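You operate a simulated robot arm through the tools that you are given. There is no shell and no other tool. Be economical: measure what you need, move in short steps, check, and stop when the job is done.

Carry out the task below with a simulated robot arm. There is one attempt and no reset: what you move stays moved.

Task
Put the green sign from the bench in the black tray there. Open the bench drawer, take the green cap from the blue tray and leave it on the top shelf of the blue rack and shut the drawer again. Put the brush labelled "254" from the shelf of the padded table on the white bay and the brush labelled "502" on the top of the grey bench. Fetch the blue stopper and set it on the shelf of the padded table. Open the table drawer, put the red cap on the vise table away in the floor of the table drawer, then shut the drawer. The order is free. Set down upright: green sign, blue stopper.

It is judged by the outcome, as a careful person would: the job done as asked, and still so three seconds after it is handed in. It fails if anything else is knocked over, pushed out of place, dropped, spilled or broken. Lids that push on must go on centred and level and be pressed home; caps that screw on are set level and turned clockwise until they are tight.

Robot
A 7-joint arm with a three-finger gripper on a trunk, on a base that drives. Base frame: it is fixed to the floor where the robot stands at the start and does not move with it; the origin is under the middle of the robot, x ahead of it, y to its left, z up; the surface under the hand at the start is at about z = 0.86. Units: m, rad, N and s.
With the tool pointing down near the work surface it reaches from about 0.14 to 0.88 m from the robot's upright axis, wherever it stands. Its first joint turns from -2.897 to 2.897 rad. Places, roughly: bench drawer [0.4, 0, 0.8]; black tray (20x20x5 cm) [0.7, 0, 0.9]; blue stopper (7x7x8 cm) [0.4, 4, 0.9]; brush [0.75, 4.5, 0.5]; floor of the table drawer [-6.8, 1, 0.7]; green cap (4x4x4 cm) [0.5, 0.2, 0.7]; green sign [0.5, 0, 1]; red cap (4x4x4 cm) [-6.5, 0.9, 0.8]; shelf of the padded table [0.6, 4.1, 0.4]; table drawer [-6.8, 1.1, 0.7]; top of the grey bench [0.6, 2.1, 0.9]; top shelf of the blue rack [-2.1, -0.7, 1.4]; white bay [0.5, 6.2, 0.7]. Payload 2.94 kg.
The TCP is the grasp point between the finger pads, 0.03 m short of the fingertips. In the tool frame z runs along the fingers and y along their closing line. The gripper opens to 0.132 m. The gripper's body begins 0.107 m behind the TCP.
Orientation is that of the tool frame in the base frame, as [roll, pitch, yaw] about the fixed x, y, z axes, in that order (R = Rz(yaw) Ry(pitch) Rx(roll)). With the fingers straight down and closing along the base's y, the tool's x points along the base's -x, its y along +y and its z along -z.

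Tools
- The arm moves only by the tool send_rows. Its argument "plan" is a list of rows, each an object (a shift or turn left out is 0, a gripper value left out holds the last) with "slide": the shift along the base's x, y, z in units of 25 mm (1.0 is 25 mm), a list of three; "angular": the turn, a rotation vector about the base's x, y, z in units of 6 degrees (1.0 is 6 degrees), a list of three; "claw": the opening, from 0 (shut) to 1 (fully open). In form: [{"slide": [x, y, z], "angular": [wx, wy, wz], "claw": claw}, ...]. A call has 1 to 12 rows; each row shifts and turns the commanded pose from where the row before left it. A call with a number of a shift or a turn outside -1 to 1 is refused whole. A row lasts 0.2 s, in which the tool goes at most 0.05 m and 0.15 rad; a call with a longer step from one row to the next is refused whole, and so is a gripper value outside its range. A pose out of reach is approached as far as the arm can. The call stops where the force on the tool passes 40 N (or 10 N more than at its start, if that is more) or the arm is blocked; 0.2 s more then pass. Each finger halts on what it meets, pressing with about 35 N; the grip force reading is that of the motor and also rises with nothing between the fingers. The clock runs only during rows and for 0.2 s after the last one: add rows that do not move to give the fingers time. It gives the time, the measured TCP pose, the force on the tool (base axes), the opening and the grip force at its end, in the units of the frame above (readings bear some noise), with the torque about the TCP (base axes, N m) and any sound that the robot's microphone picked up.
- Cameras (640 x 400 px; columns grow to the right, rows downward): "scene" is now at [0.0216, 0.1544, 1.724]; the picture's right is [-0.56, -0.83, 0.00], its down [-0.75, 0.51, -0.42] and it looks along [0.35, -0.24, -0.91] (base axes); focal length 274 px, centre (320, 200). "wrist" rides on the gripper at [0.072, 0.003, -0.144] in the tool frame; the picture's right is [-0.04, 1.00, 0.00], its down [-0.88, -0.04, -0.48] and it looks along [-0.47, -0.02, 0.88] (tool axes); focal length 256 px, centre (320, 200). There is no depth. A picture from a camera that has moved, and an enlarged one, comes with that camera's place and axes in the base frame and with its lens.
- snapshot(camera): a new picture of that camera. It takes no simulated time.
- slide_trunk(by): slides the trunk up (or, below 0, down) by that many m; the arm and the scene camera ride with it, the base frame stays. It gives what a move gives, with no picture.
- steer(legs): drives the robot by 1 to 6 legs, each [ahead, left, turn to the left] in m, m and rad, along the robot's own axes; the way and the turn of a leg run together, so that a leg with both is an arc; at most 1.5 m and 3.142 rad a leg. The arm and the cameras ride along, it lands a little off, and it stops where it bumps. It gives what a move gives.
- turn_head(pan, tilt): turns the head with the scene camera to pan (to the left, within 2.496 rad either way) and tilt (down, from -0.506 to 1.204), counted from straight ahead of the robot. It gives what a move gives.
- inspect(camera, box): a new picture of the part [left, top, right, bottom] of that camera's present view, enlarged. It takes no simulated time.
- finish_job(): hands the job in; it is judged then, once.

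Work in short steps. Places have to be worked out from the pictures, the camera data and where the tool is seen: move nearer, look again, correct. Check each grasp and each placing, and mend what went wrong. You have 483 turns and 236 pictures in all, those below and enlarged ones among them. Open the gripper and draw the arm clear of the work before you hand the job in, unless the task says otherwise; then end with one line.

The tools are called after ">>>" as name(argument=value, ...) on one line, values as JSON. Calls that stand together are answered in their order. send_rows: Moves the arm, as the interface text tells. Its arguments: {"type":"object","properties":{"plan":{"type":"array","items":{"type":"object","properties":{"slide":{"type":"array","items":{"type":"number"}},"angular":{"type":"array","items":{"type":"number"}},"claw":{"type":"number"}}}}},"required":["plan"]} The other tools are called the same way: slide_trunk (by) slides the trunk up or down; steer (legs) drives the base; turn_head (pan, tilt) turns the head that bears the scene camera; snapshot (camera) takes a picture; inspect (camera, box) takes an enlarged picture of a part of a camera's view; finish_job () hands the job in.

At the start:

```text
time_s: 0.0
ee_pos: [0.5777, 0.1058, 1.0991]
ee_rot: [-3.14, 0.0, -3.141]
contact_force: [-0.5, -0.5, 0.2]
moment: [-0.01, 0.02, 0.0]
grip_width: 0.1322
gripper_force: 0.0
trunk travel left (down, up): [-0.25, 0.29]
robot x, y, heading: [0.0025, 0.0008, -0.001]
head pan, tilt: [-0.6, 1.138]
```

scene: 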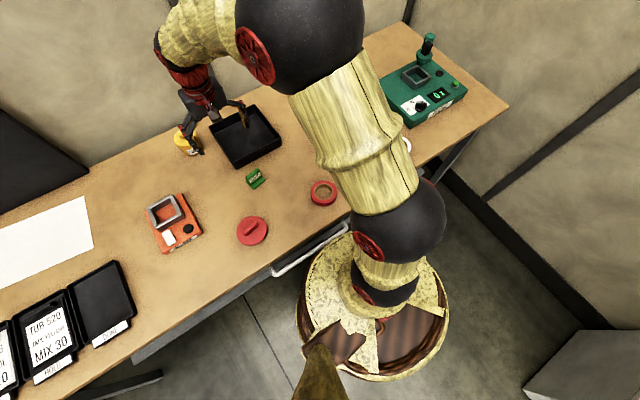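
wrist: 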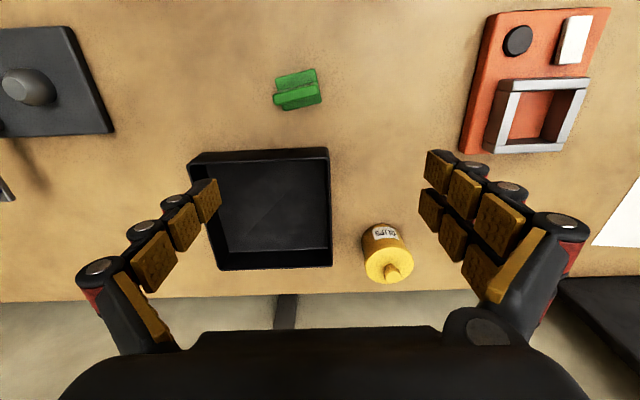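

I'll look closer at the green sign, first with the wrist and scene cameras.

>>> inspect(camera="wrist", box=[180, 40, 420, 280])

>>> inspect(camera="scene", box=[200, 90, 360, 250])

```text
1.67 times, centred on (300, 160) of wrist
camera zoom: at [0.5058, 0.1084, 1.2424], right [0.04, 1.0, 0.0], down [0.88, -0.04, 0.48], along [0.47, -0.02, -0.88], focal length 427 px, centre (353, 267)
```

zoom: 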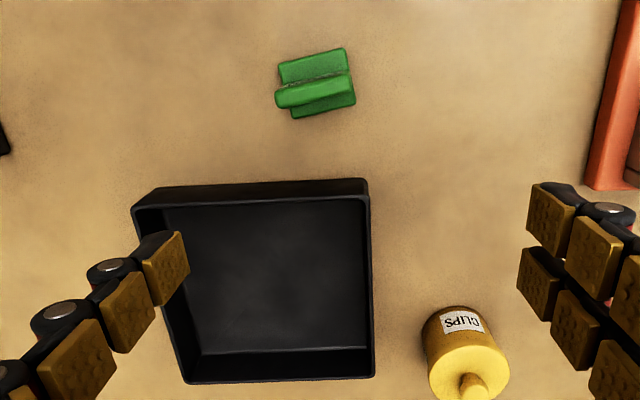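

```text
2.50 times, centred on (280, 170) of scene
camera zoom: at [0.0216, 0.1544, 1.724], right [-0.56, -0.83, 0.0], down [-0.75, 0.51, -0.42], along [0.35, -0.24, -0.91], focal length 686 px, centre (420, 275)
```

zoom: 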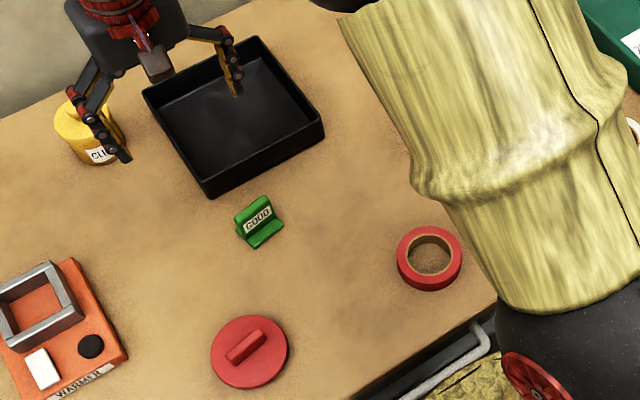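

The sign stands near (0.537, 0.078), its plate running ~10° off the y axis. I'll turn the tool by about -80° so the fingers close across the plate, and hover above it.

>>> send_rows(plan=[{"slide": [-0.3, -0.2, 0], "angular": [0, 0, -1]}, {"slide": [-0.3, -0.2, 0], "angular": [0, 0, -1]}, {"slide": [-0.3, -0.2, -0.2], "angular": [0, 0, -1]}, {"slide": [-0.3, -0.2, -0.2], "angular": [0, 0, -1]}, {"slide": [-0.3, -0.2, -0.2], "angular": [0, 0, -1]}, {"slide": [-0.13, -0.11, -0.2], "angular": [0, 0, -1]}, {"slide": [0, 0, -0.2], "angular": [0, 0, -1]}, {"slide": [0, 0, -0.2], "angular": [0, 0, -1]}, {"slide": [0, 0, -0.2], "angular": [0, 0, -1]}, {"slide": [0, 0, -0.2], "angular": [0, 0, -1]}, {"slide": [0, 0, -0.2], "angular": [0, 0, -1]}, {"slide": [0, 0, -0.2], "angular": [0, 0, -1]}])

>>> send_rows(plan=[{"angular": [0, 0, -1]}, {"angular": [0, 0, -0.4]}, {}])

>>> snapshot(camera="wrist")

>>> snapshot(camera="scene")

```text
time_s: 2.6
ee_pos: [0.538, 0.0777, 1.0484]
ee_rot: [3.141, 0.001, 1.883]
contact_force: [0.2, -1.2, 0.3]
moment: [0.02, -0.03, 0.02]
grip_width: 0.1317
gripper_force: 0.0
trunk travel left (down, up): [-0.25, 0.29]
robot x, y, heading: [0.0017, 0.0002, 0.003]
head pan, tilt: [-0.6, 1.138]
```

```text
time_s: 3.4
ee_pos: [0.5378, 0.0776, 1.0475]
ee_rot: [-3.142, 0.001, 1.739]
contact_force: [0.4, 0.3, 0.5]
moment: [-0.01, -0.01, 0.01]
grip_width: 0.1321
gripper_force: 0.0
trunk travel left (down, up): [-0.25, 0.29]
robot x, y, heading: [0.0017, 0.0034, -0.003]
head pan, tilt: [-0.6, 1.138]
```

```text
231 pictures are left
camera wrist: at [0.5283, 0.1491, 1.1916], right [0.99, 0.12, 0.0], down [0.11, -0.87, 0.48], along [0.06, -0.47, -0.88], focal length 256 px, centre (320, 200)
```

wrist: 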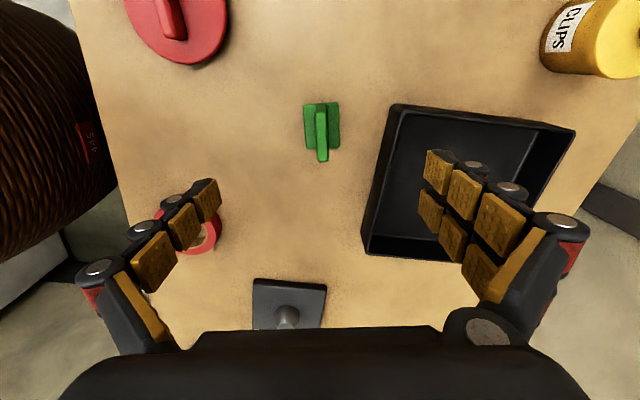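

```text
230 pictures are left
camera scene: at [0.0215, 0.1544, 1.724], right [-0.56, -0.83, 0.0], down [-0.75, 0.51, -0.42], along [0.35, -0.24, -0.91], focal length 274 px, centre (320, 200)
```

scene: 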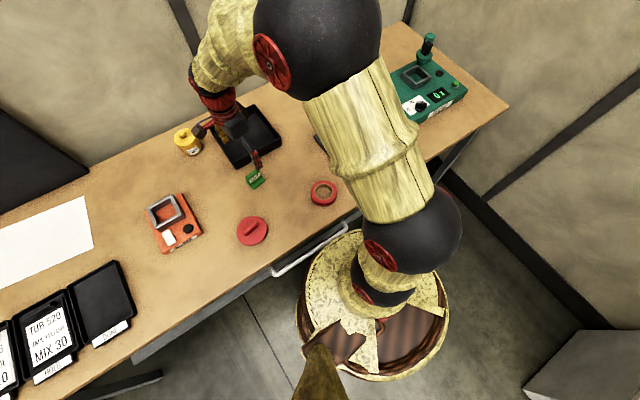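

The plate is aligned with the closing line and centred at about (0.540, 0.078). I narrow the fingers and descend to grasp the plate above its base.

>>> send_rows(plan=[{"slide": [0.06, 0.02, -0.8], "claw": 0.5}, {"slide": [0, 0, -0.8]}, {"slide": [0, 0, -0.8]}, {"slide": [0, 0, -0.8]}, {"slide": [0, 0, -0.8]}, {"slide": [0, 0, -0.8]}, {"slide": [0, 0, -0.6]}, {"slide": [0, 0, -0.25]}, {}])

>>> inspect(camera="wrist", box=[160, 40, 480, 240])

```text
time_s: 5.4
ee_pos: [0.5389, 0.0767, 0.9069]
ee_rot: [-3.14, 0.0, 1.738]
contact_force: [0.8, -0.1, 0.1]
moment: [-0.02, 0.02, 0.0]
grip_width: 0.0658
gripper_force: 0.0
trunk travel left (down, up): [-0.25, 0.29]
robot x, y, heading: [-0.0016, -0.0006, 0.006]
head pan, tilt: [-0.6, 1.138]
```

```text
2.00 times, centred on (320, 140) of wrist
camera zoom: at [0.5297, 0.1493, 1.0515], right [0.99, 0.12, 0.0], down [0.11, -0.87, 0.48], along [0.06, -0.47, -0.88], focal length 512 px, centre (320, 320)
```

zoom: 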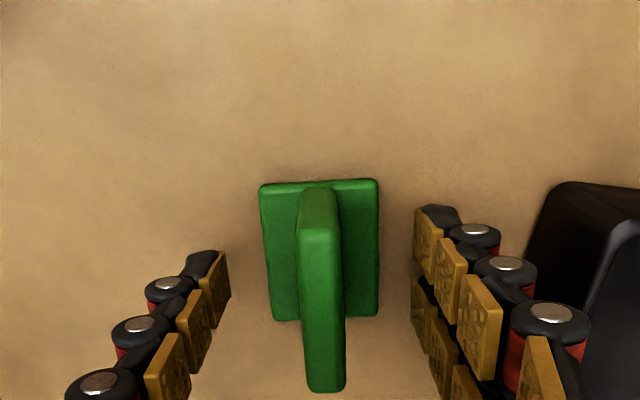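

The plate is between the fingers. Closing now, then lifting.

>>> send_rows(plan=[{"claw": 0}, {}, {}, {}, {}, {"slide": [0, 0, 0.4]}, {"slide": [0, 0, 0.8]}, {"slide": [0, 0, 0.8]}, {"slide": [0, 0, 0.8]}, {"slide": [0, 0, 0.4]}])

>>> snapshot(camera="wrist")

```text
time_s: 7.6
ee_pos: [0.5393, 0.078, 0.9876]
ee_rot: [-3.14, -0.001, 1.74]
contact_force: [-0.8, 0.7, -0.8]
moment: [-0.02, -0.02, -0.01]
grip_width: 0.0117
gripper_force: 35.0
trunk travel left (down, up): [-0.25, 0.29]
robot x, y, heading: [0.0016, 0.002, -0.0]
head pan, tilt: [-0.6, 1.138]
```

```text
228 pictures are left
camera wrist: at [0.5297, 0.1495, 1.1314], right [0.99, 0.12, 0.0], down [0.11, -0.87, 0.48], along [0.06, -0.47, -0.88], focal length 256 px, centre (320, 200)
```

wrist: 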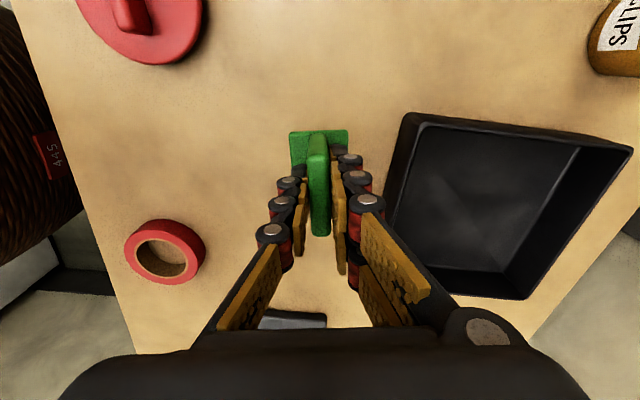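

Holding the sign (width 0.0117). The tray centre is about (0.715, 0.015), so I carry it there, staying above the rim.

>>> send_rows(plan=[{"slide": [0.8, -0.3, 0.4]}, {"slide": [0.8, -0.3, 0]}, {"slide": [0.8, -0.3, 0]}, {"slide": [0.8, -0.3, 0]}, {"slide": [0.8, -0.3, 0]}, {"slide": [0.8, -0.3, 0]}, {"slide": [0.8, -0.3, 0]}, {"slide": [0.8, -0.3, 0]}, {"slide": [0.6, 0, 0]}, {}])

>>> snapshot(camera="wrist")

```text
time_s: 9.8
ee_pos: [0.7133, 0.0176, 0.9974]
ee_rot: [-3.141, 0.001, 1.739]
contact_force: [0.0, 0.0, 0.0]
moment: [-0.01, -0.01, 0.01]
grip_width: 0.0121
gripper_force: 34.8
trunk travel left (down, up): [-0.25, 0.29]
robot x, y, heading: [-0.002, 0.0015, -0.002]
head pan, tilt: [-0.6, 1.138]
```

```text
227 pictures are left
camera wrist: at [0.7042, 0.0893, 1.1407], right [0.99, 0.12, 0.0], down [0.11, -0.87, 0.48], along [0.06, -0.47, -0.88], focal length 256 px, centre (320, 200)
```

wrist: 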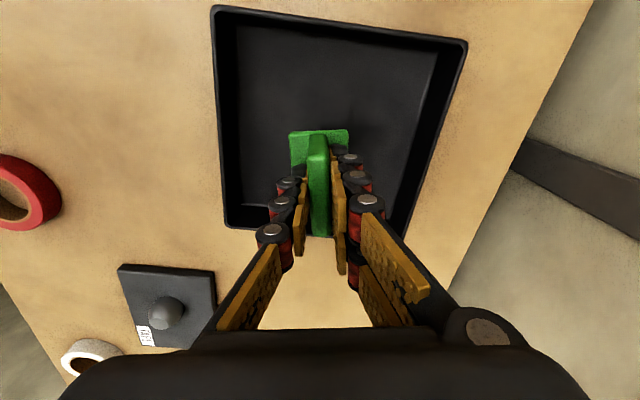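

The sign hangs inside the tray's outline. Lowering it gently until contact.

>>> send_rows(plan=[{"slide": [0, 0, -0.8]}, {"slide": [0, 0, -0.8]}, {"slide": [0, 0, -0.8]}, {"slide": [0, 0, -0.5]}, {"slide": [0, 0, -0.2]}, {"slide": [0, 0, -0.1]}, {}])

```text
time_s: 11.4
ee_pos: [0.7128, 0.0173, 0.9176]
ee_rot: [3.14, 0.0, 1.738]
contact_force: [1.3, -0.4, 0.1]
moment: [0.0, 0.0, -0.03]
grip_width: 0.012
gripper_force: 35.5
trunk travel left (down, up): [-0.25, 0.29]
robot x, y, heading: [-0.0026, 0.0007, -0.001]
head pan, tilt: [-0.6, 1.138]
```

>>> send_rows(plan=[{"slide": [0, 0, -0.1]}, {"slide": [0, 0, -0.1]}, {"slide": [0, 0, -0.06]}, {}])

```text
time_s: 12.4
ee_pos: [0.7148, 0.0182, 0.9125]
ee_rot: [3.14, -0.001, 1.739]
contact_force: [-2.1, 0.8, 8.1]
moment: [0.01, 0.06, 0.0]
grip_width: 0.0119
gripper_force: 35.3
trunk travel left (down, up): [-0.25, 0.29]
robot x, y, heading: [-0.0026, 0.0025, -0.002]
head pan, tilt: [-0.6, 1.138]
```

Contact with the tray floor (8 N). I open the fingers and rise clear.

>>> send_rows(plan=[{"slide": [0, 0, 0.04], "claw": 0.35}, {}, {}, {"slide": [0, 0, 0.6]}, {"slide": [0, 0, 0.9]}, {"slide": [0, 0, 0.9]}, {"slide": [0, 0, 0.9]}, {"slide": [0, 0, 0.9]}, {"slide": [0, 0, 0.9]}, {"slide": [0, 0, 0.9]}])

>>> snapshot(camera="wrist")

>>> turn_head(pan=0.9, tilt=0.5)

>>> snapshot(camera="scene")

```text
time_s: 14.6
ee_pos: [0.7118, 0.0165, 1.0625]
ee_rot: [-3.141, 0.0, 1.739]
contact_force: [0.1, 0.3, -0.5]
moment: [-0.02, -0.02, 0.01]
grip_width: 0.0463
gripper_force: 0.1
trunk travel left (down, up): [-0.25, 0.29]
robot x, y, heading: [0.0029, 0.002, -0.003]
head pan, tilt: [-0.6, 1.138]
```

```text
226 pictures are left
camera wrist: at [0.704, 0.088, 1.206], right [0.99, 0.12, 0.0], down [0.11, -0.87, 0.48], along [0.06, -0.47, -0.88], focal length 256 px, centre (320, 200)
```

wrist: 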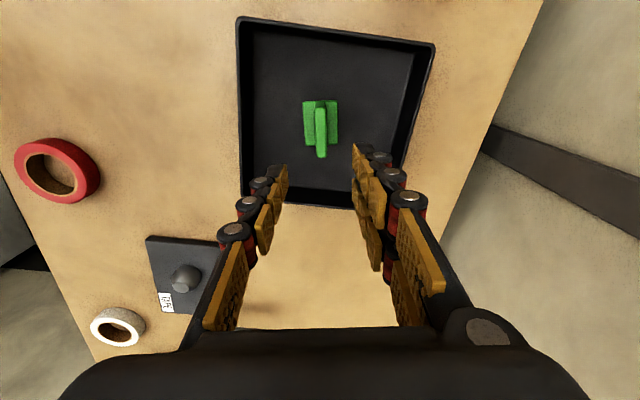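

```text
time_s: 16.2
ee_pos: [0.7122, 0.0162, 1.0616]
ee_rot: [3.141, 0.0, 1.738]
contact_force: [-0.4, -0.6, -0.6]
moment: [0.02, 0.01, 0.02]
grip_width: 0.0459
gripper_force: 0.0
trunk travel left (down, up): [-0.25, 0.29]
robot x, y, heading: [-0.0004, -0.0002, 0.001]
head pan, tilt: [0.901, 0.499]
```

```text
225 pictures are left
camera scene: at [0.0284, 0.2598, 1.774], right [0.78, -0.62, 0.0], down [-0.3, -0.38, -0.88], along [0.55, 0.69, -0.48], focal length 274 px, centre (320, 200)
```

scene: 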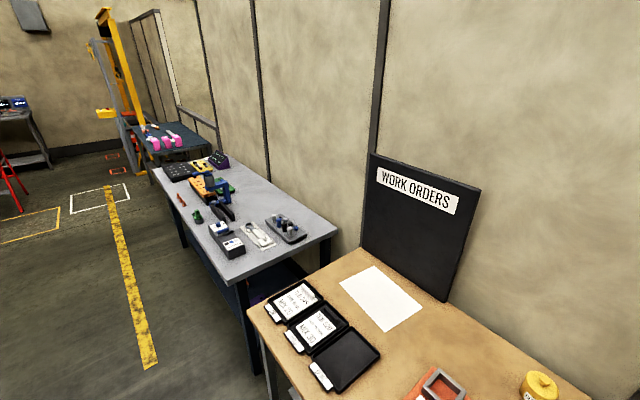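

The sign stands upright in the tray. Before backing off to reach the drawer, I look to see what is behind the robot.

>>> turn_head(pan=2.45, tilt=0.5)

>>> snapshot(camera="scene")

>>> turn_head(pan=-2.45, tilt=0.4)

>>> snapshot(camera="scene")

```text
time_s: 17.8
ee_pos: [0.7145, 0.017, 1.0619]
ee_rot: [-3.141, 0.002, 1.739]
contact_force: [0.5, 0.5, 0.3]
moment: [-0.03, -0.03, -0.01]
grip_width: 0.0458
gripper_force: 0.0
trunk travel left (down, up): [-0.25, 0.29]
robot x, y, heading: [-0.0013, -0.0016, -0.006]
head pan, tilt: [2.45, 0.499]
```

```text
224 pictures are left
camera scene: at [-0.0983, 0.2466, 1.7741], right [0.64, 0.77, 0.0], down [0.37, -0.31, -0.88], along [-0.68, 0.56, -0.48], focal length 274 px, centre (320, 200)
```

scene: 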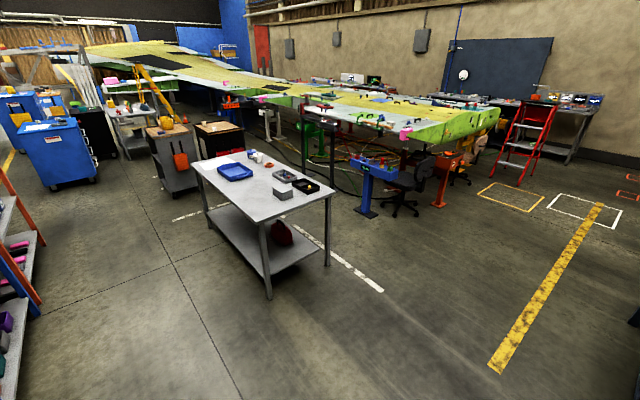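

```text
time_s: 21.7
ee_pos: [0.7139, 0.0166, 1.0614]
ee_rot: [3.14, -0.002, 1.738]
contact_force: [-0.2, 0.4, -0.1]
moment: [-0.02, -0.01, -0.02]
grip_width: 0.0461
gripper_force: 0.1
trunk travel left (down, up): [-0.25, 0.29]
robot x, y, heading: [0.003, -0.002, 0.002]
head pan, tilt: [-2.45, 0.4]
```

```text
223 pictures are left
camera scene: at [-0.0995, 0.1294, 1.7832], right [-0.64, 0.77, 0.0], down [0.3, 0.25, -0.92], along [-0.71, -0.59, -0.39], focal length 274 px, centre (320, 200)
```

scene: 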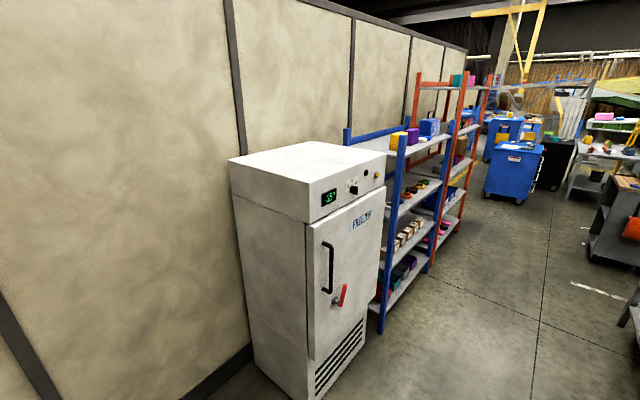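

Clear behind. Raising the hand and backing the base 0.5 m, then viewing the bench front.

>>> send_rows(plan=[{"slide": [0, 0, 1]}, {"slide": [0, 0, 1]}, {"slide": [0, 0, 1]}])

>>> steer(legs=[[-0.5, 0, 0]])

>>> turn_head(pan=0.0, tilt=0.8)

>>> snapshot(camera="scene")

```text
time_s: 22.5
ee_pos: [0.7137, 0.0158, 1.1376]
ee_rot: [3.141, 0.0, 1.74]
contact_force: [-0.3, 0.2, -0.6]
moment: [0.0, -0.01, -0.02]
grip_width: 0.0462
gripper_force: 0.0
trunk travel left (down, up): [-0.25, 0.29]
robot x, y, heading: [0.0002, 0.0005, 0.001]
head pan, tilt: [-2.45, 0.4]
```

```text
time_s: 25.5
ee_pos: [0.2039, 0.0191, 1.137]
ee_rot: [3.141, 0.0, 1.749]
contact_force: [0.3, 0.4, -0.3]
moment: [0.0, -0.01, 0.01]
grip_width: 0.0465
gripper_force: 0.0
trunk travel left (down, up): [-0.25, 0.29]
robot x, y, heading: [-0.5101, -0.0044, 0.009]
head pan, tilt: [-2.45, 0.4]
```

```text
time_s: 27.7
ee_pos: [0.2042, 0.0195, 1.136]
ee_rot: [3.141, 0.001, 1.747]
contact_force: [0.5, 0.8, -0.2]
moment: [-0.03, 0.01, 0.04]
grip_width: 0.0461
gripper_force: 0.0
trunk travel left (down, up): [-0.25, 0.29]
robot x, y, heading: [-0.5094, -0.0012, 0.007]
head pan, tilt: [0.0, 0.799]
```

```text
222 pictures are left
camera scene: at [-0.4586, 0.1867, 1.7481], right [0.01, -1.0, 0.0], down [-0.72, -0.01, -0.7], along [0.7, 0.01, -0.72], focal length 274 px, centre (320, 200)
```

scene: 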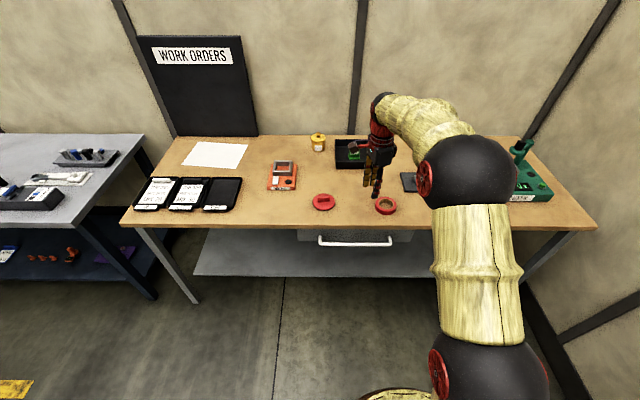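

>>> inspect(camera="scene", box=[270, 180, 430, 280])

```text
4.00 times, centred on (350, 230) of scene
camera zoom: at [-0.4586, 0.1867, 1.7481], right [0.01, -1.0, 0.0], down [-0.72, -0.01, -0.7], along [0.7, 0.01, -0.72], focal length 1097 px, centre (200, 80)
```

zoom: 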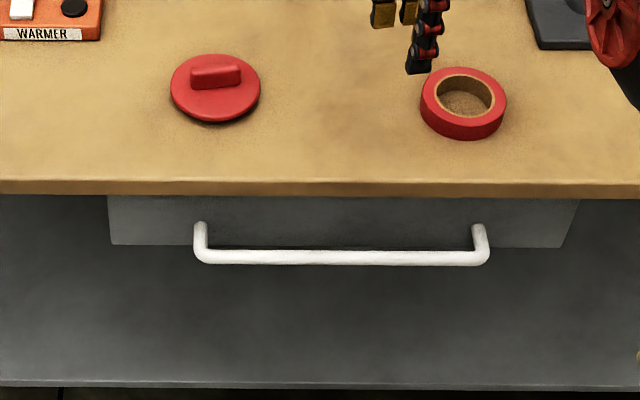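

The handle is a bar along y (about -0.12..0.19), near x≈0.25, z≈0.74, just below the bench edge. I'll turn the tool to point +x with the fingers closing vertically, in free space before the bench.

>>> send_rows(plan=[{"slide": [-0.5, 0, 0], "angular": [0, 0, -1], "claw": 0.7}, {"slide": [-0.5, 0, 0], "angular": [0, 0, -0.7]}, {"slide": [-0.4, 0, 0], "angular": [0, -1, 0]}, {"slide": [-0.4, 0, -0.2], "angular": [0, -1, 0]}, {"slide": [-0.4, 0, -0.2], "angular": [0, -1, 0]}, {"slide": [-0.4, 0, -0.2], "angular": [0, -1, 0]}, {"slide": [-0.4, 0, -0.2], "angular": [0, -1, 0]}, {"slide": [-0.4, 0, -0.2], "angular": [0, -1, 0]}, {"slide": [0, 0, -0.2], "angular": [0, -1, 0]}, {"slide": [0, 0, -0.2], "angular": [0, -1, 0]}])

>>> send_rows(plan=[{"slide": [0, 0, -0.5], "angular": [0, -1, 0]}, {"slide": [0, 0, -0.5], "angular": [0, -1, 0]}, {"slide": [0, 0, -0.5], "angular": [0, -1, 0]}, {"slide": [0, 0, -0.5], "angular": [0, -1, 0]}, {"slide": [0, 0, -0.5], "angular": [0, -1, 0]}, {"slide": [0, 0, -0.5], "angular": [0, -1, 0]}, {"slide": [0, 0, -0.5], "angular": [0, -1, 0]}, {"slide": [0, 0, -0.5], "angular": [0, 0, 0]}, {}])

>>> snapshot(camera="scene")

>>> snapshot(camera="wrist")

```text
time_s: 29.9
ee_pos: [0.1198, 0.0205, 1.1058]
ee_rot: [2.294, 0.0, 1.571]
contact_force: [0.7, 0.0, 3.6]
moment: [0.01, 0.21, 0.0]
grip_width: 0.0925
gripper_force: 0.2
trunk travel left (down, up): [-0.25, 0.29]
robot x, y, heading: [-0.513, -0.0017, 0.008]
head pan, tilt: [0.0, 0.799]
```

```text
time_s: 31.9
ee_pos: [0.1207, 0.0438, 1.0537]
ee_rot: [1.734, -0.032, 1.679]
contact_force: [0.2, 0.6, 0.4]
moment: [0.0, -0.01, 0.03]
grip_width: 0.0922
gripper_force: 0.0
out of reach, approached as far as the arm can: row 1, 2, 3, 4
trunk travel left (down, up): [-0.25, 0.29]
robot x, y, heading: [-0.5081, -0.0052, 0.008]
head pan, tilt: [0.0, 0.799]
```

```text
220 pictures are left
camera scene: at [-0.4589, 0.1868, 1.7481], right [0.01, -1.0, 0.0], down [-0.72, -0.01, -0.7], along [0.7, 0.01, -0.72], focal length 274 px, centre (320, 200)
```

scene: 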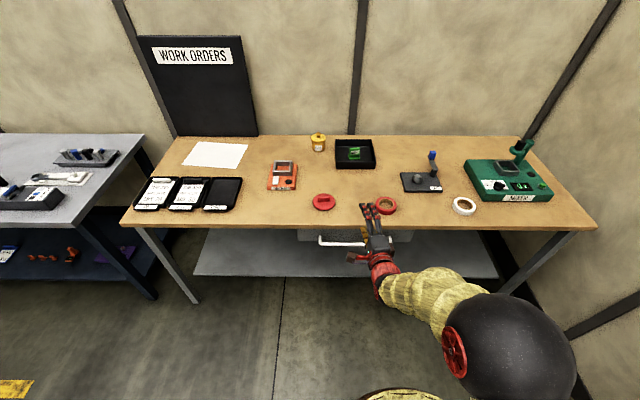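

```text
219 pictures are left
camera wrist: at [-0.0274, 0.0982, 1.0829], right [0.17, -0.06, 0.98], down [-0.38, -0.93, 0.01], along [0.91, -0.37, -0.18], focal length 256 px, centre (320, 200)
```

wrist: 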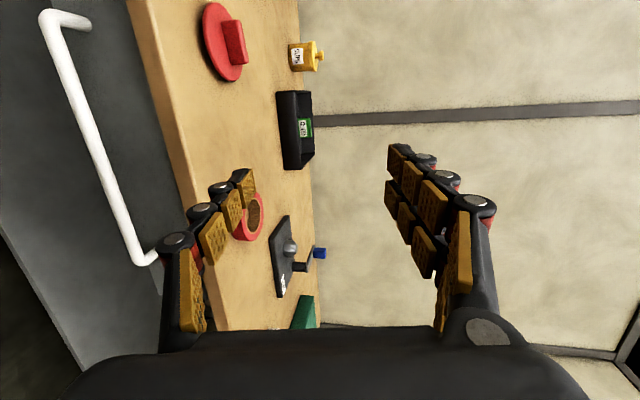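

The wrist ray and the scene ray agree on the bar at x≈0.246, z≈0.743. The arm lagged on the turn, so I let it settle while continuing down.

>>> send_rows(plan=[{"slide": [0, 0, -0.8]}, {"slide": [0, 0, -0.8]}, {"slide": [0, 0, -0.8]}, {"slide": [0, 0, -0.8]}, {"slide": [0, 0, -0.8]}, {"slide": [0, 0, -0.8]}, {}, {}])

```text
time_s: 33.7
ee_pos: [0.1218, 0.0428, 0.9341]
ee_rot: [1.737, -0.033, 1.681]
contact_force: [0.1, 0.0, -0.1]
moment: [0.01, -0.02, -0.02]
grip_width: 0.0924
gripper_force: 0.1
trunk travel left (down, up): [-0.25, 0.29]
robot x, y, heading: [-0.5093, -0.0037, 0.01]
head pan, tilt: [0.0, 0.799]
```

Position follows; the orientation command was trimmed. I correct the remaining turn and move down to handle height.

>>> send_rows(plan=[{"slide": [0, -0.2, -0.8], "angular": [-0.15, -0.8, -0.5]}, {"slide": [0, -0.2, -0.8], "angular": [-0.15, -0.8, -0.5]}, {"slide": [0, 0, -0.8]}, {"slide": [0, 0, -0.8]}, {"slide": [0, 0, -0.8]}, {"slide": [0, 0, -0.8]}, {"slide": [0, 0, -0.8]}, {"slide": [0, 0, -0.8]}, {"slide": [0, 0, -0.8]}, {"slide": [0, 0, -0.4]}, {}])

>>> snapshot(camera="wrist")

```text
time_s: 36.1
ee_pos: [0.1204, 0.0332, 0.7446]
ee_rot: [1.568, 0.009, 1.579]
contact_force: [-0.5, 1.4, -0.7]
moment: [-0.03, 0.01, 0.0]
grip_width: 0.0925
gripper_force: 0.0
trunk travel left (down, up): [-0.25, 0.29]
robot x, y, heading: [-0.5112, 0.0026, 0.007]
head pan, tilt: [0.0, 0.799]
```

```text
218 pictures are left
camera wrist: at [-0.0239, 0.1032, 0.7473], right [0.0, -0.03, 1.0], down [-0.47, -0.88, -0.03], along [0.88, -0.47, -0.02], focal length 256 px, centre (320, 200)
```

wrist: 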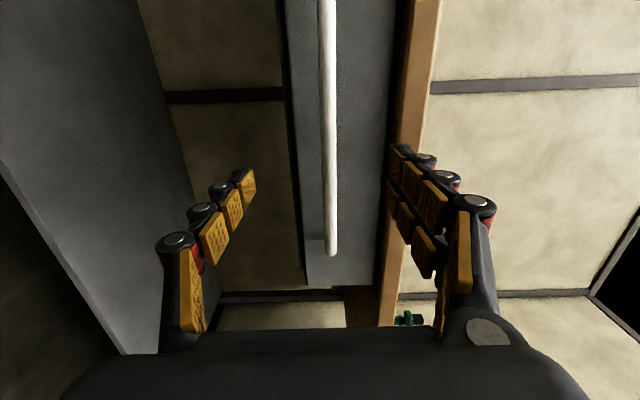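

The bar is slightly above centre (z≈0.753). Advancing toward it.

>>> send_rows(plan=[{"slide": [0.8, 0, 0.3]}, {"slide": [0.8, 0, 0]}, {"slide": [0.8, 0, 0]}, {"slide": [0.8, 0, 0]}, {"slide": [0.6, 0, 0]}, {"slide": [0.4, 0, 0]}, {}])

>>> snapshot(camera="wrist")

>>> inspect(camera="scene", box=[280, 190, 440, 290])

```text
time_s: 37.7
ee_pos: [0.2256, 0.0324, 0.7515]
ee_rot: [1.57, 0.008, 1.577]
contact_force: [0.0, 0.9, -0.8]
moment: [-0.01, 0.0, 0.05]
grip_width: 0.0926
gripper_force: 0.1
trunk travel left (down, up): [-0.25, 0.29]
robot x, y, heading: [-0.5112, 0.0015, 0.012]
head pan, tilt: [0.0, 0.799]
```

```text
217 pictures are left
camera wrist: at [0.0814, 0.1039, 0.7533], right [0.0, -0.03, 1.0], down [-0.47, -0.88, -0.03], along [0.88, -0.47, -0.02], focal length 256 px, centre (320, 200)
```

wrist: 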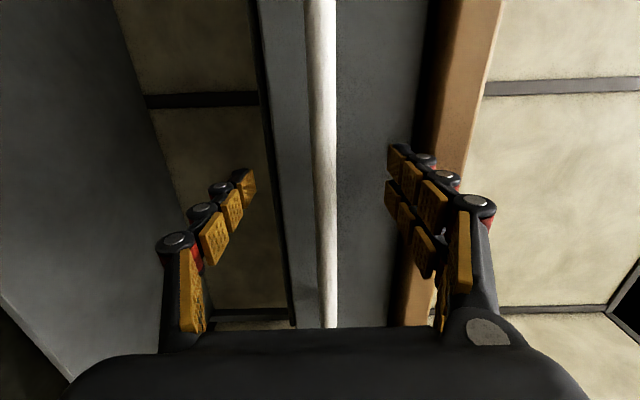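

```text
4.00 times, centred on (360, 240) of scene
camera zoom: at [-0.4586, 0.1868, 1.748], right [0.01, -1.0, 0.0], down [-0.72, -0.01, -0.7], along [0.7, 0.01, -0.72], focal length 1097 px, centre (160, 40)
```

zoom: 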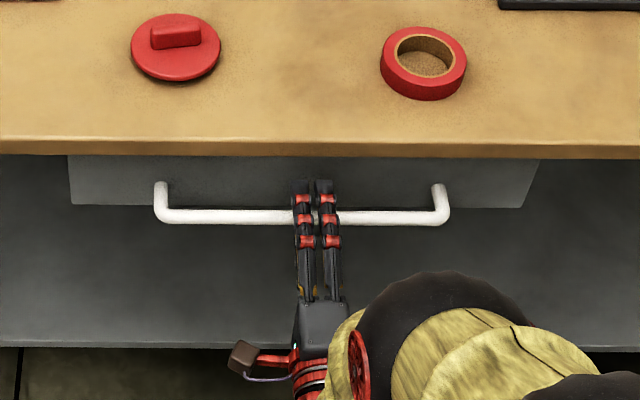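

The bar is between the fingers. A small advance, then close on it.

>>> send_rows(plan=[{"slide": [0.3, 0, 0.05]}, {"claw": 0}, {}, {}, {}, {}, {}, {}])

```text
time_s: 39.5
ee_pos: [0.2334, 0.0325, 0.754]
ee_rot: [1.567, 0.009, 1.575]
contact_force: [0.9, 0.1, 5.6]
moment: [0.51, -0.02, -0.02]
grip_width: 0.0148
gripper_force: 31.4
trunk travel left (down, up): [-0.25, 0.29]
robot x, y, heading: [-0.5089, 0.0001, 0.007]
head pan, tilt: [0.0, 0.799]
```

Bar gripped (0.015 wide). Pulling the drawer out along -x.

>>> send_rows(plan=[{"slide": [-0.5, 0, 0]}, {"slide": [-0.7, 0, 0]}, {"slide": [-0.7, 0, 0]}, {"slide": [-0.7, 0, 0]}, {"slide": [-0.7, 0, 0]}, {"slide": [-0.7, 0, 0]}, {"slide": [-0.7, 0, 0]}, {"slide": [-0.7, 0, 0]}, {"slide": [-0.7, 0, 0]}, {"slide": [-0.7, 0, 0]}, {}])

>>> snapshot(camera="scene")

```text
time_s: 41.9
ee_pos: [0.0635, 0.0332, 0.7539]
ee_rot: [1.564, 0.009, 1.576]
contact_force: [0.1, 12.3, 27.2]
moment: [0.61, -0.16, 0.14]
grip_width: 0.0146
gripper_force: 40.4
trunk travel left (down, up): [-0.25, 0.29]
robot x, y, heading: [-0.507, -0.0031, 0.005]
head pan, tilt: [0.0, 0.799]
```

```text
215 pictures are left
camera scene: at [-0.4609, 0.1876, 1.7481], right [0.01, -1.0, 0.0], down [-0.72, -0.01, -0.7], along [0.7, 0.01, -0.72], focal length 274 px, centre (320, 200)
```

scene: 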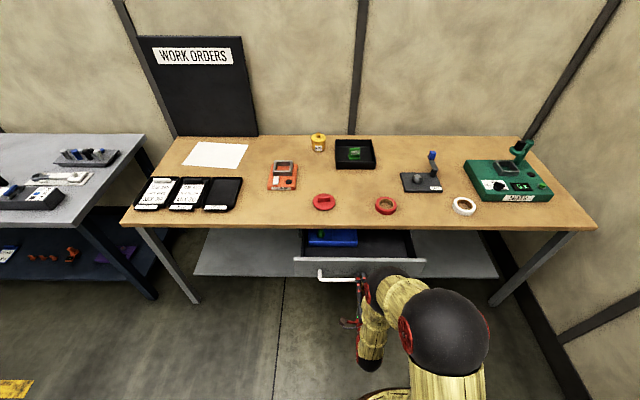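

The drawer slides; the blue tray appears on its left. Some vertical load built up, so I relax upward a little and pull further.

>>> send_rows(plan=[{"slide": [-0.3, 0.05, 0.12]}, {"slide": [-0.6, 0.05, 0]}, {"slide": [-0.6, 0, 0]}, {"slide": [-0.6, 0, 0]}, {}])

>>> snapshot(camera="scene")

```text
time_s: 43.1
ee_pos: [0.0106, 0.0334, 0.7531]
ee_rot: [1.574, 0.008, 1.575]
contact_force: [-1.4, -16.4, -6.9]
moment: [0.57, 0.07, -0.56]
grip_width: 0.0145
gripper_force: 40.8
trunk travel left (down, up): [-0.25, 0.29]
robot x, y, heading: [-0.5086, -0.0019, 0.008]
head pan, tilt: [0.0, 0.799]
```

```text
214 pictures are left
camera scene: at [-0.4584, 0.1852, 1.748], right [0.01, -1.0, 0.0], down [-0.72, -0.01, -0.7], along [0.7, 0.01, -0.72], focal length 274 px, centre (320, 200)
```

scene: 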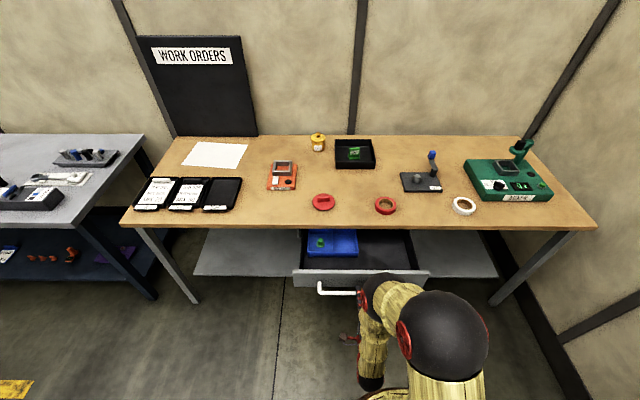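

The green cap is visible but still at the bench edge (x≈0.25). Pull about 8 cm more.

>>> send_rows(plan=[{"slide": [-0.5, -0.05, 0]}, {"slide": [-0.6, 0, 0]}, {"slide": [-0.6, 0, 0]}, {"slide": [-0.6, 0, 0]}, {"slide": [-0.6, 0, 0]}, {}])

>>> snapshot(camera="scene")

```text
time_s: 44.1
ee_pos: [-0.0351, 0.0333, 0.754]
ee_rot: [1.576, 0.006, 1.574]
contact_force: [-0.7, -1.6, -12.4]
moment: [0.54, 0.1, -0.73]
grip_width: 0.0145
gripper_force: 41.2
trunk travel left (down, up): [-0.25, 0.29]
robot x, y, heading: [-0.5084, 0.0, 0.009]
head pan, tilt: [0.0, 0.799]
stopped in row 4: the force on the tool passed its limit at 55 N (the readings are from after the stop); the commanded pose is now the measured one
```

```text
213 pictures are left
camera scene: at [-0.4582, 0.1866, 1.7481], right [0.01, -1.0, 0.0], down [-0.72, -0.01, -0.7], along [0.7, 0.01, -0.72], focal length 274 px, centre (320, 200)
```

scene: 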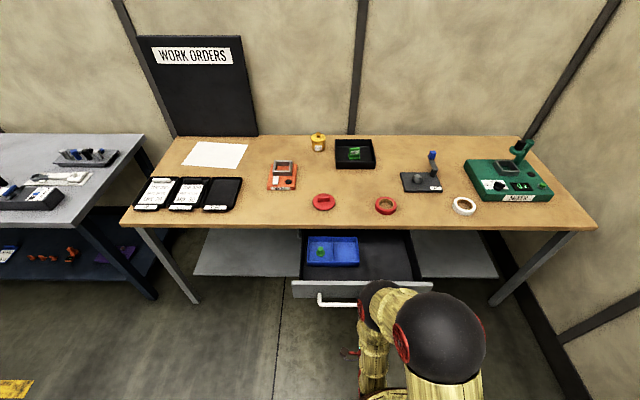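

The drawer reached its stop; the cap is now near (0.206, 0.187). I open the fingers and back off, then rise.

>>> send_rows(plan=[{"claw": 0.5}, {}, {}, {}, {"slide": [-0.6, 0, 0]}, {"slide": [-0.7, 0, 0]}, {"slide": [-0.7, 0, 0]}, {}])

>>> inspect(camera="scene", box=[260, 220, 460, 345])

```text
time_s: 46.1
ee_pos: [-0.0399, 0.0471, 0.7784]
ee_rot: [1.476, -0.017, 1.574]
contact_force: [-1.7, 0.0, -2.6]
moment: [-0.05, 0.07, 0.01]
grip_width: 0.0687
gripper_force: 1.6
trunk travel left (down, up): [-0.25, 0.29]
robot x, y, heading: [-0.5097, -0.0037, 0.011]
head pan, tilt: [0.0, 0.799]
stopped in row 8: the arm was blocked; the commanded pose is now the measured one
```

```text
3.20 times, centred on (360, 282) of scene
camera zoom: at [-0.4586, 0.1867, 1.748], right [0.01, -1.0, 0.0], down [-0.72, -0.01, -0.7], along [0.7, 0.01, -0.72], focal length 878 px, centre (192, -64)
```

zoom: 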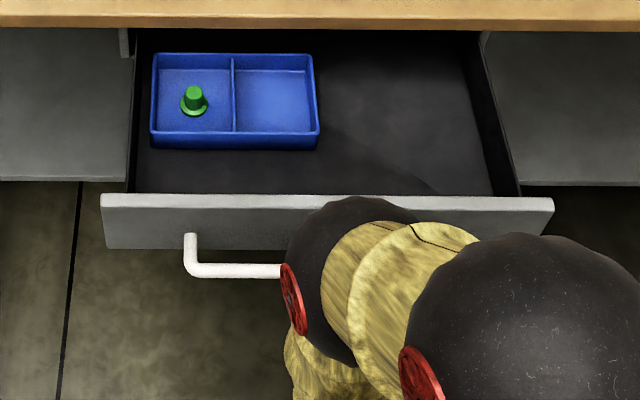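

The arm can't fold further at this pose. The fingers are open around the bar, so I back the base 0.12 m to withdraw instead.

>>> steer(legs=[[-0.12, 0, 0]])

>>> inspect(camera="scene", box=[220, 180, 460, 330])

```text
time_s: 47.3
ee_pos: [-0.1582, 0.0455, 0.7801]
ee_rot: [1.476, -0.019, 1.573]
contact_force: [0.6, 0.3, -1.0]
moment: [0.03, -0.01, -0.01]
grip_width: 0.0659
gripper_force: 0.1
trunk travel left (down, up): [-0.25, 0.29]
robot x, y, heading: [-0.6291, -0.001, 0.005]
head pan, tilt: [0.0, 0.799]
```

```text
2.67 times, centred on (340, 255) of scene
camera zoom: at [-0.5769, 0.1858, 1.7481], right [0.01, -1.0, 0.0], down [-0.72, -0.01, -0.7], along [0.7, 0.0, -0.72], focal length 732 px, centre (267, 53)
```

zoom: 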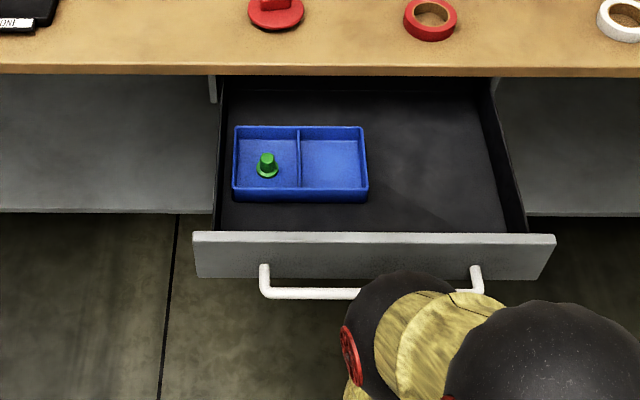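

The drawer came out about 6 cm more and is well open, cap now near (0.14, 0.186). I rise and turn the tool down again, moving over the cap.

>>> send_rows(plan=[{"slide": [0, 0, 0.9]}, {"slide": [0, 0, 0.9]}, {"slide": [0, 0, 0.9]}, {"slide": [0, 0, 0.9]}, {"slide": [0, 0, 0.9], "angular": [0, 1, 0]}, {"slide": [0, 0, 0.9], "angular": [0, 1, 0]}, {"slide": [0, 0, 0.9], "angular": [0, 1, 0]}, {"slide": [0.6, 0.3, 0.9], "angular": [0, 1, 0]}, {"slide": [0.6, 0.3, 0.9], "angular": [0, 1, 0]}, {"slide": [0.6, 0.3, 0], "angular": [0, 1, 0]}, {"slide": [0.6, 0.3, 0], "angular": [0, 1, 0]}, {"slide": [0.6, 0.3, 0], "angular": [0, 1, 0]}])

>>> send_rows(plan=[{"slide": [0.8, 0.5, 0], "angular": [0, 1, 0]}, {"slide": [0.8, 0.5, 0], "angular": [0, 1, 0]}, {"slide": [0.8, 0.5, 0], "angular": [0, 1, 0]}, {"slide": [0.8, 0.5, 0], "angular": [0, 1, 0]}, {"slide": [0.8, 0.5, 0], "angular": [0, 1, 0]}, {"slide": [0.8, 0.5, 0], "angular": [0, 1, 0]}, {"slide": [0.8, 0.5, 0], "angular": [0, 1, 0]}, {"slide": [0.8, 0.5, 0], "angular": [0, 0.9, 0]}, {"slide": [0.8, 0.5, 0]}, {"slide": [0.8, 0, 0]}, {"slide": [0.8, 0, 0]}, {}])

>>> snapshot(camera="wrist")

```text
time_s: 49.9
ee_pos: [-0.0831, 0.0852, 0.9828]
ee_rot: [2.315, -0.016, 1.56]
contact_force: [0.8, 0.6, -0.8]
moment: [0.0, -0.04, 0.01]
grip_width: 0.066
gripper_force: 0.1
trunk travel left (down, up): [-0.25, 0.29]
robot x, y, heading: [-0.6285, 0.0008, 0.008]
head pan, tilt: [0.0, 0.799]
```

```text
time_s: 52.5
ee_pos: [0.0621, 0.1481, 0.9614]
ee_rot: [2.859, 0.041, 1.537]
contact_force: [0.7, -0.8, -0.4]
moment: [-0.02, 0.01, -0.01]
grip_width: 0.0661
gripper_force: 0.1
out of reach, approached as far as the arm can: row 4, 5, 7, 8, 10, 11
trunk travel left (down, up): [-0.25, 0.29]
robot x, y, heading: [-0.6311, -0.0042, 0.01]
head pan, tilt: [0.0, 0.799]
```

```text
210 pictures are left
camera wrist: at [0.0269, 0.2267, 1.0974], right [0.96, -0.06, 0.28], down [-0.2, -0.85, 0.48], along [0.21, -0.52, -0.83], focal length 256 px, centre (320, 200)
```

wrist: 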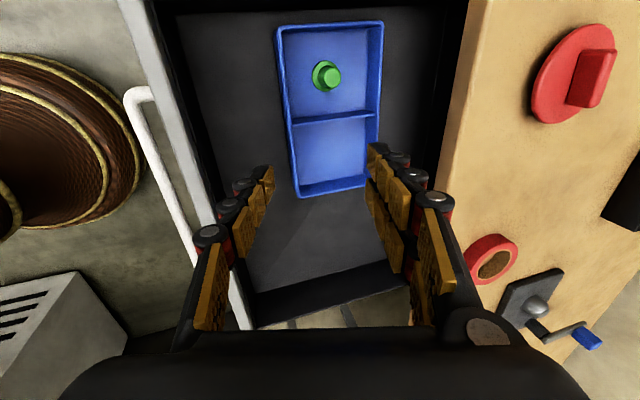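

The cap is seen in the tray's left compartment. The arm stopped short, so I send the remaining turn and shift again in smaller steps.

>>> send_rows(plan=[{"slide": [0, 0, 0.4], "angular": [0, 0.7, 0]}, {"slide": [0, 0, 0.4], "angular": [0, 0.7, 0]}, {"slide": [0, 0, 0.4], "angular": [0, 0.7, 0]}, {"slide": [0, 0, 0.3], "angular": [0.4, 0.7, 0]}, {"slide": [0.2, 0.1, 0]}, {"slide": [0.3, 0.1, 0]}, {}])

```text
time_s: 54.1
ee_pos: [0.0754, 0.1538, 0.9617]
ee_rot: [2.856, 0.045, 1.536]
contact_force: [0.8, 0.1, 0.0]
moment: [0.03, 0.02, -0.02]
grip_width: 0.0662
gripper_force: 0.0
out of reach, approached as far as the arm can: row 1, 2, 3, 4
trunk travel left (down, up): [-0.25, 0.29]
robot x, y, heading: [-0.6293, -0.0023, 0.009]
head pan, tilt: [0.0, 0.799]
```

A joint limit blocks this turn. I try turning the hand about z toward its starting yaw (camera on the robot's side), which should free the wrist.

>>> send_rows(plan=[{"angular": [0, 0, 1]}, {"angular": [0, 0, 1]}, {"angular": [0, 0, 1]}, {"angular": [0, 0, 1]}, {"angular": [0, 0, 1]}, {"angular": [0, 0, 1]}, {"angular": [0, 0, 1]}, {"angular": [0, 0, 1]}, {}])

>>> snapshot(camera="scene")

```text
time_s: 56.1
ee_pos: [0.0015, 0.1379, 0.9137]
ee_rot: [2.73, 0.082, 2.108]
contact_force: [0.2, -0.8, -0.5]
moment: [0.03, 0.02, -0.01]
grip_width: 0.066
gripper_force: 0.0
out of reach, approached as far as the arm can: row 1, 2, 3, 4, 5, 6, 7
trunk travel left (down, up): [-0.25, 0.29]
robot x, y, heading: [-0.6249, -0.003, 0.005]
head pan, tilt: [0.0, 0.799]
```

```text
209 pictures are left
camera scene: at [-0.5769, 0.1856, 1.7481], right [0.01, -1.0, 0.0], down [-0.72, -0.01, -0.7], along [0.7, 0.01, -0.72], focal length 274 px, centre (320, 200)
```

scene: 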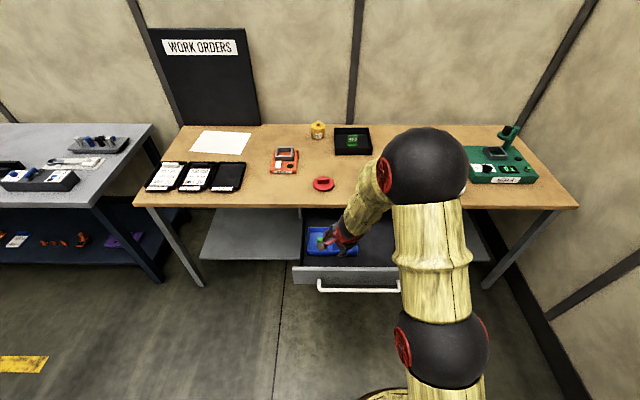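

The posture is awkward near the limit. I lift the hand toward its start-like pose relative to the robot and then straighten the orientation.

>>> send_rows(plan=[{"slide": [-0.2, -0.2, 0.9]}, {"slide": [-0.2, -0.2, 0.9]}, {"slide": [-0.2, 0, 0.9]}, {"slide": [-0.2, 0, 0.9]}, {"slide": [-0.2, 0, 0.9]}, {"slide": [-0.2, 0, 0.9]}, {"slide": [0, 0, 0.9]}, {"slide": [0, 0, 0.9]}, {}])

>>> send_rows(plan=[{"angular": [0, 0, 1]}, {"angular": [0, 0, 1]}, {"angular": [0, 0, 1]}, {"angular": [0, 0, 1]}, {"angular": [0, 0, 1]}, {"angular": [0, 0, 1]}, {"angular": [0, 0, 1]}, {"angular": [0, 0, 1]}, {"angular": [0, 0, 1]}, {}])

```text
time_s: 58.1
ee_pos: [-0.0271, 0.1265, 1.0938]
ee_rot: [2.731, 0.083, 2.108]
contact_force: [0.2, 0.2, 0.5]
moment: [0.03, -0.01, -0.01]
grip_width: 0.0658
gripper_force: 0.1
trunk travel left (down, up): [-0.25, 0.29]
robot x, y, heading: [-0.6274, -0.0029, 0.009]
head pan, tilt: [0.0, 0.799]
```

```text
time_s: 60.3
ee_pos: [-0.027, 0.1281, 1.0936]
ee_rot: [2.73, 0.083, 3.052]
contact_force: [0.4, -1.1, -1.1]
moment: [-0.03, -0.02, 0.02]
grip_width: 0.0659
gripper_force: 0.1
trunk travel left (down, up): [-0.25, 0.29]
robot x, y, heading: [-0.6278, -0.0015, 0.005]
head pan, tilt: [0.0, 0.799]
```

Free now. Straightening the tool to point exactly down.

>>> send_rows(plan=[{"angular": [-1, 0.2, 0.2]}, {"angular": [-1, 0.2, 0.2]}, {"angular": [-1, 0.2, 0.2]}, {"angular": [-0.9, 0.2, 0.25]}, {"slide": [1, 0.5, 0]}, {"slide": [1, 0.5, 0]}, {"slide": [1, 0.5, 0]}, {"slide": [1, 0.5, 0]}, {"slide": [1, 0.3, 0]}, {"slide": [1, 0, 0]}, {"slide": [0.7, 0, 0]}, {}])

>>> snapshot(camera="wrist")

```text
time_s: 62.9
ee_pos: [0.1402, 0.1861, 1.0965]
ee_rot: [3.139, 0.013, -3.121]
contact_force: [-0.2, -0.4, 0.1]
moment: [0.0, 0.0, 0.0]
grip_width: 0.066
gripper_force: 0.1
trunk travel left (down, up): [-0.25, 0.29]
robot x, y, heading: [-0.6278, -0.0018, 0.011]
head pan, tilt: [0.0, 0.799]
```

```text
208 pictures are left
camera wrist: at [0.0656, 0.1867, 1.2384], right [0.02, 1.0, 0.0], down [0.87, -0.02, 0.49], along [0.49, -0.01, -0.87], focal length 256 px, centre (320, 200)
```

wrist: 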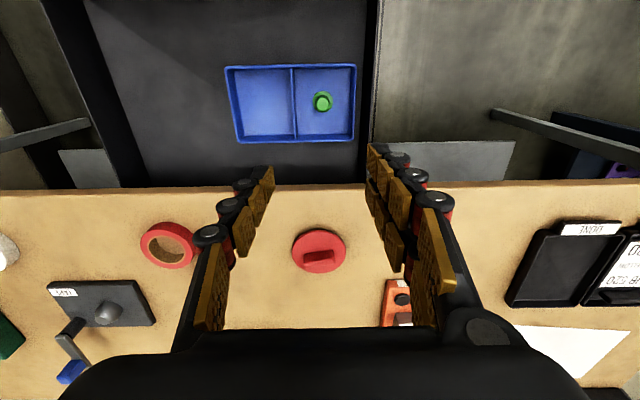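

Cap at about (0.137, 0.191). Descending over it.

>>> send_rows(plan=[{"slide": [0, 0.1, -0.9]}, {"slide": [-0.1, 0.1, -0.9]}, {"slide": [0, 0, -0.9]}, {"slide": [0, 0, -0.9]}, {"slide": [0, 0, -0.9]}, {"slide": [0, 0, -0.9]}, {"slide": [0, 0, -0.9]}, {"slide": [0, 0, -0.9]}, {"slide": [0, 0, -0.9]}, {"slide": [0, 0, -0.9]}, {"slide": [0, 0, -0.9]}, {}])

>>> snapshot(camera="wrist")

```text
time_s: 65.5
ee_pos: [0.1375, 0.1911, 0.8475]
ee_rot: [3.141, 0.013, -3.122]
contact_force: [-0.7, -0.2, 0.6]
moment: [-0.02, 0.04, 0.0]
grip_width: 0.066
gripper_force: 0.0
trunk travel left (down, up): [-0.25, 0.29]
robot x, y, heading: [-0.6264, -0.0046, 0.004]
head pan, tilt: [0.0, 0.799]
```

```text
207 pictures are left
camera wrist: at [0.0629, 0.1908, 0.9905], right [0.02, 1.0, 0.0], down [0.87, -0.02, 0.49], along [0.49, -0.01, -0.87], focal length 256 px, centre (320, 200)
```

wrist: 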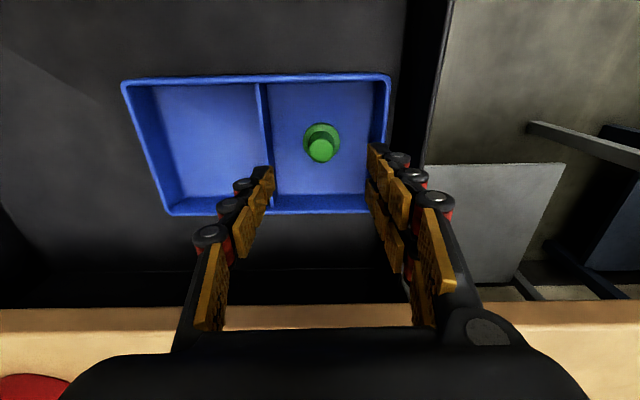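

The cap stands from z≈0.733 to 0.776 with a brim at its base. I narrow the fingers to clear the compartment walls and go down to z≈0.771.

>>> send_rows(plan=[{"slide": [-0.08, 0, 0], "claw": 0.38}, {}, {"slide": [0, 0, -0.8]}, {"slide": [0, 0, -0.8]}, {"slide": [0, 0, -0.8]}, {"slide": [0, 0, -0.5]}, {"slide": [0, 0, -0.15]}, {}])

>>> snapshot(camera="wrist")

```text
time_s: 67.3
ee_pos: [0.1343, 0.1903, 0.7716]
ee_rot: [3.14, 0.014, -3.12]
contact_force: [0.2, 0.5, -0.4]
moment: [-0.01, 0.02, 0.03]
grip_width: 0.05
gripper_force: 0.0
trunk travel left (down, up): [-0.25, 0.29]
robot x, y, heading: [-0.6284, -0.0048, 0.006]
head pan, tilt: [0.0, 0.799]
```

```text
206 pictures are left
camera wrist: at [0.0605, 0.1913, 0.9133], right [0.02, 1.0, 0.0], down [0.87, -0.02, 0.49], along [0.49, -0.01, -0.87], focal length 256 px, centre (320, 200)
```

wrist: 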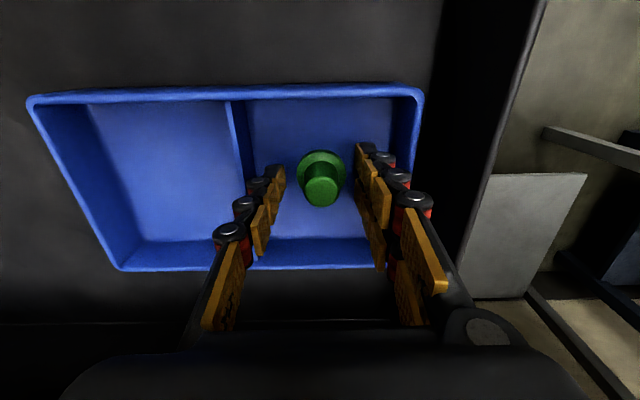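

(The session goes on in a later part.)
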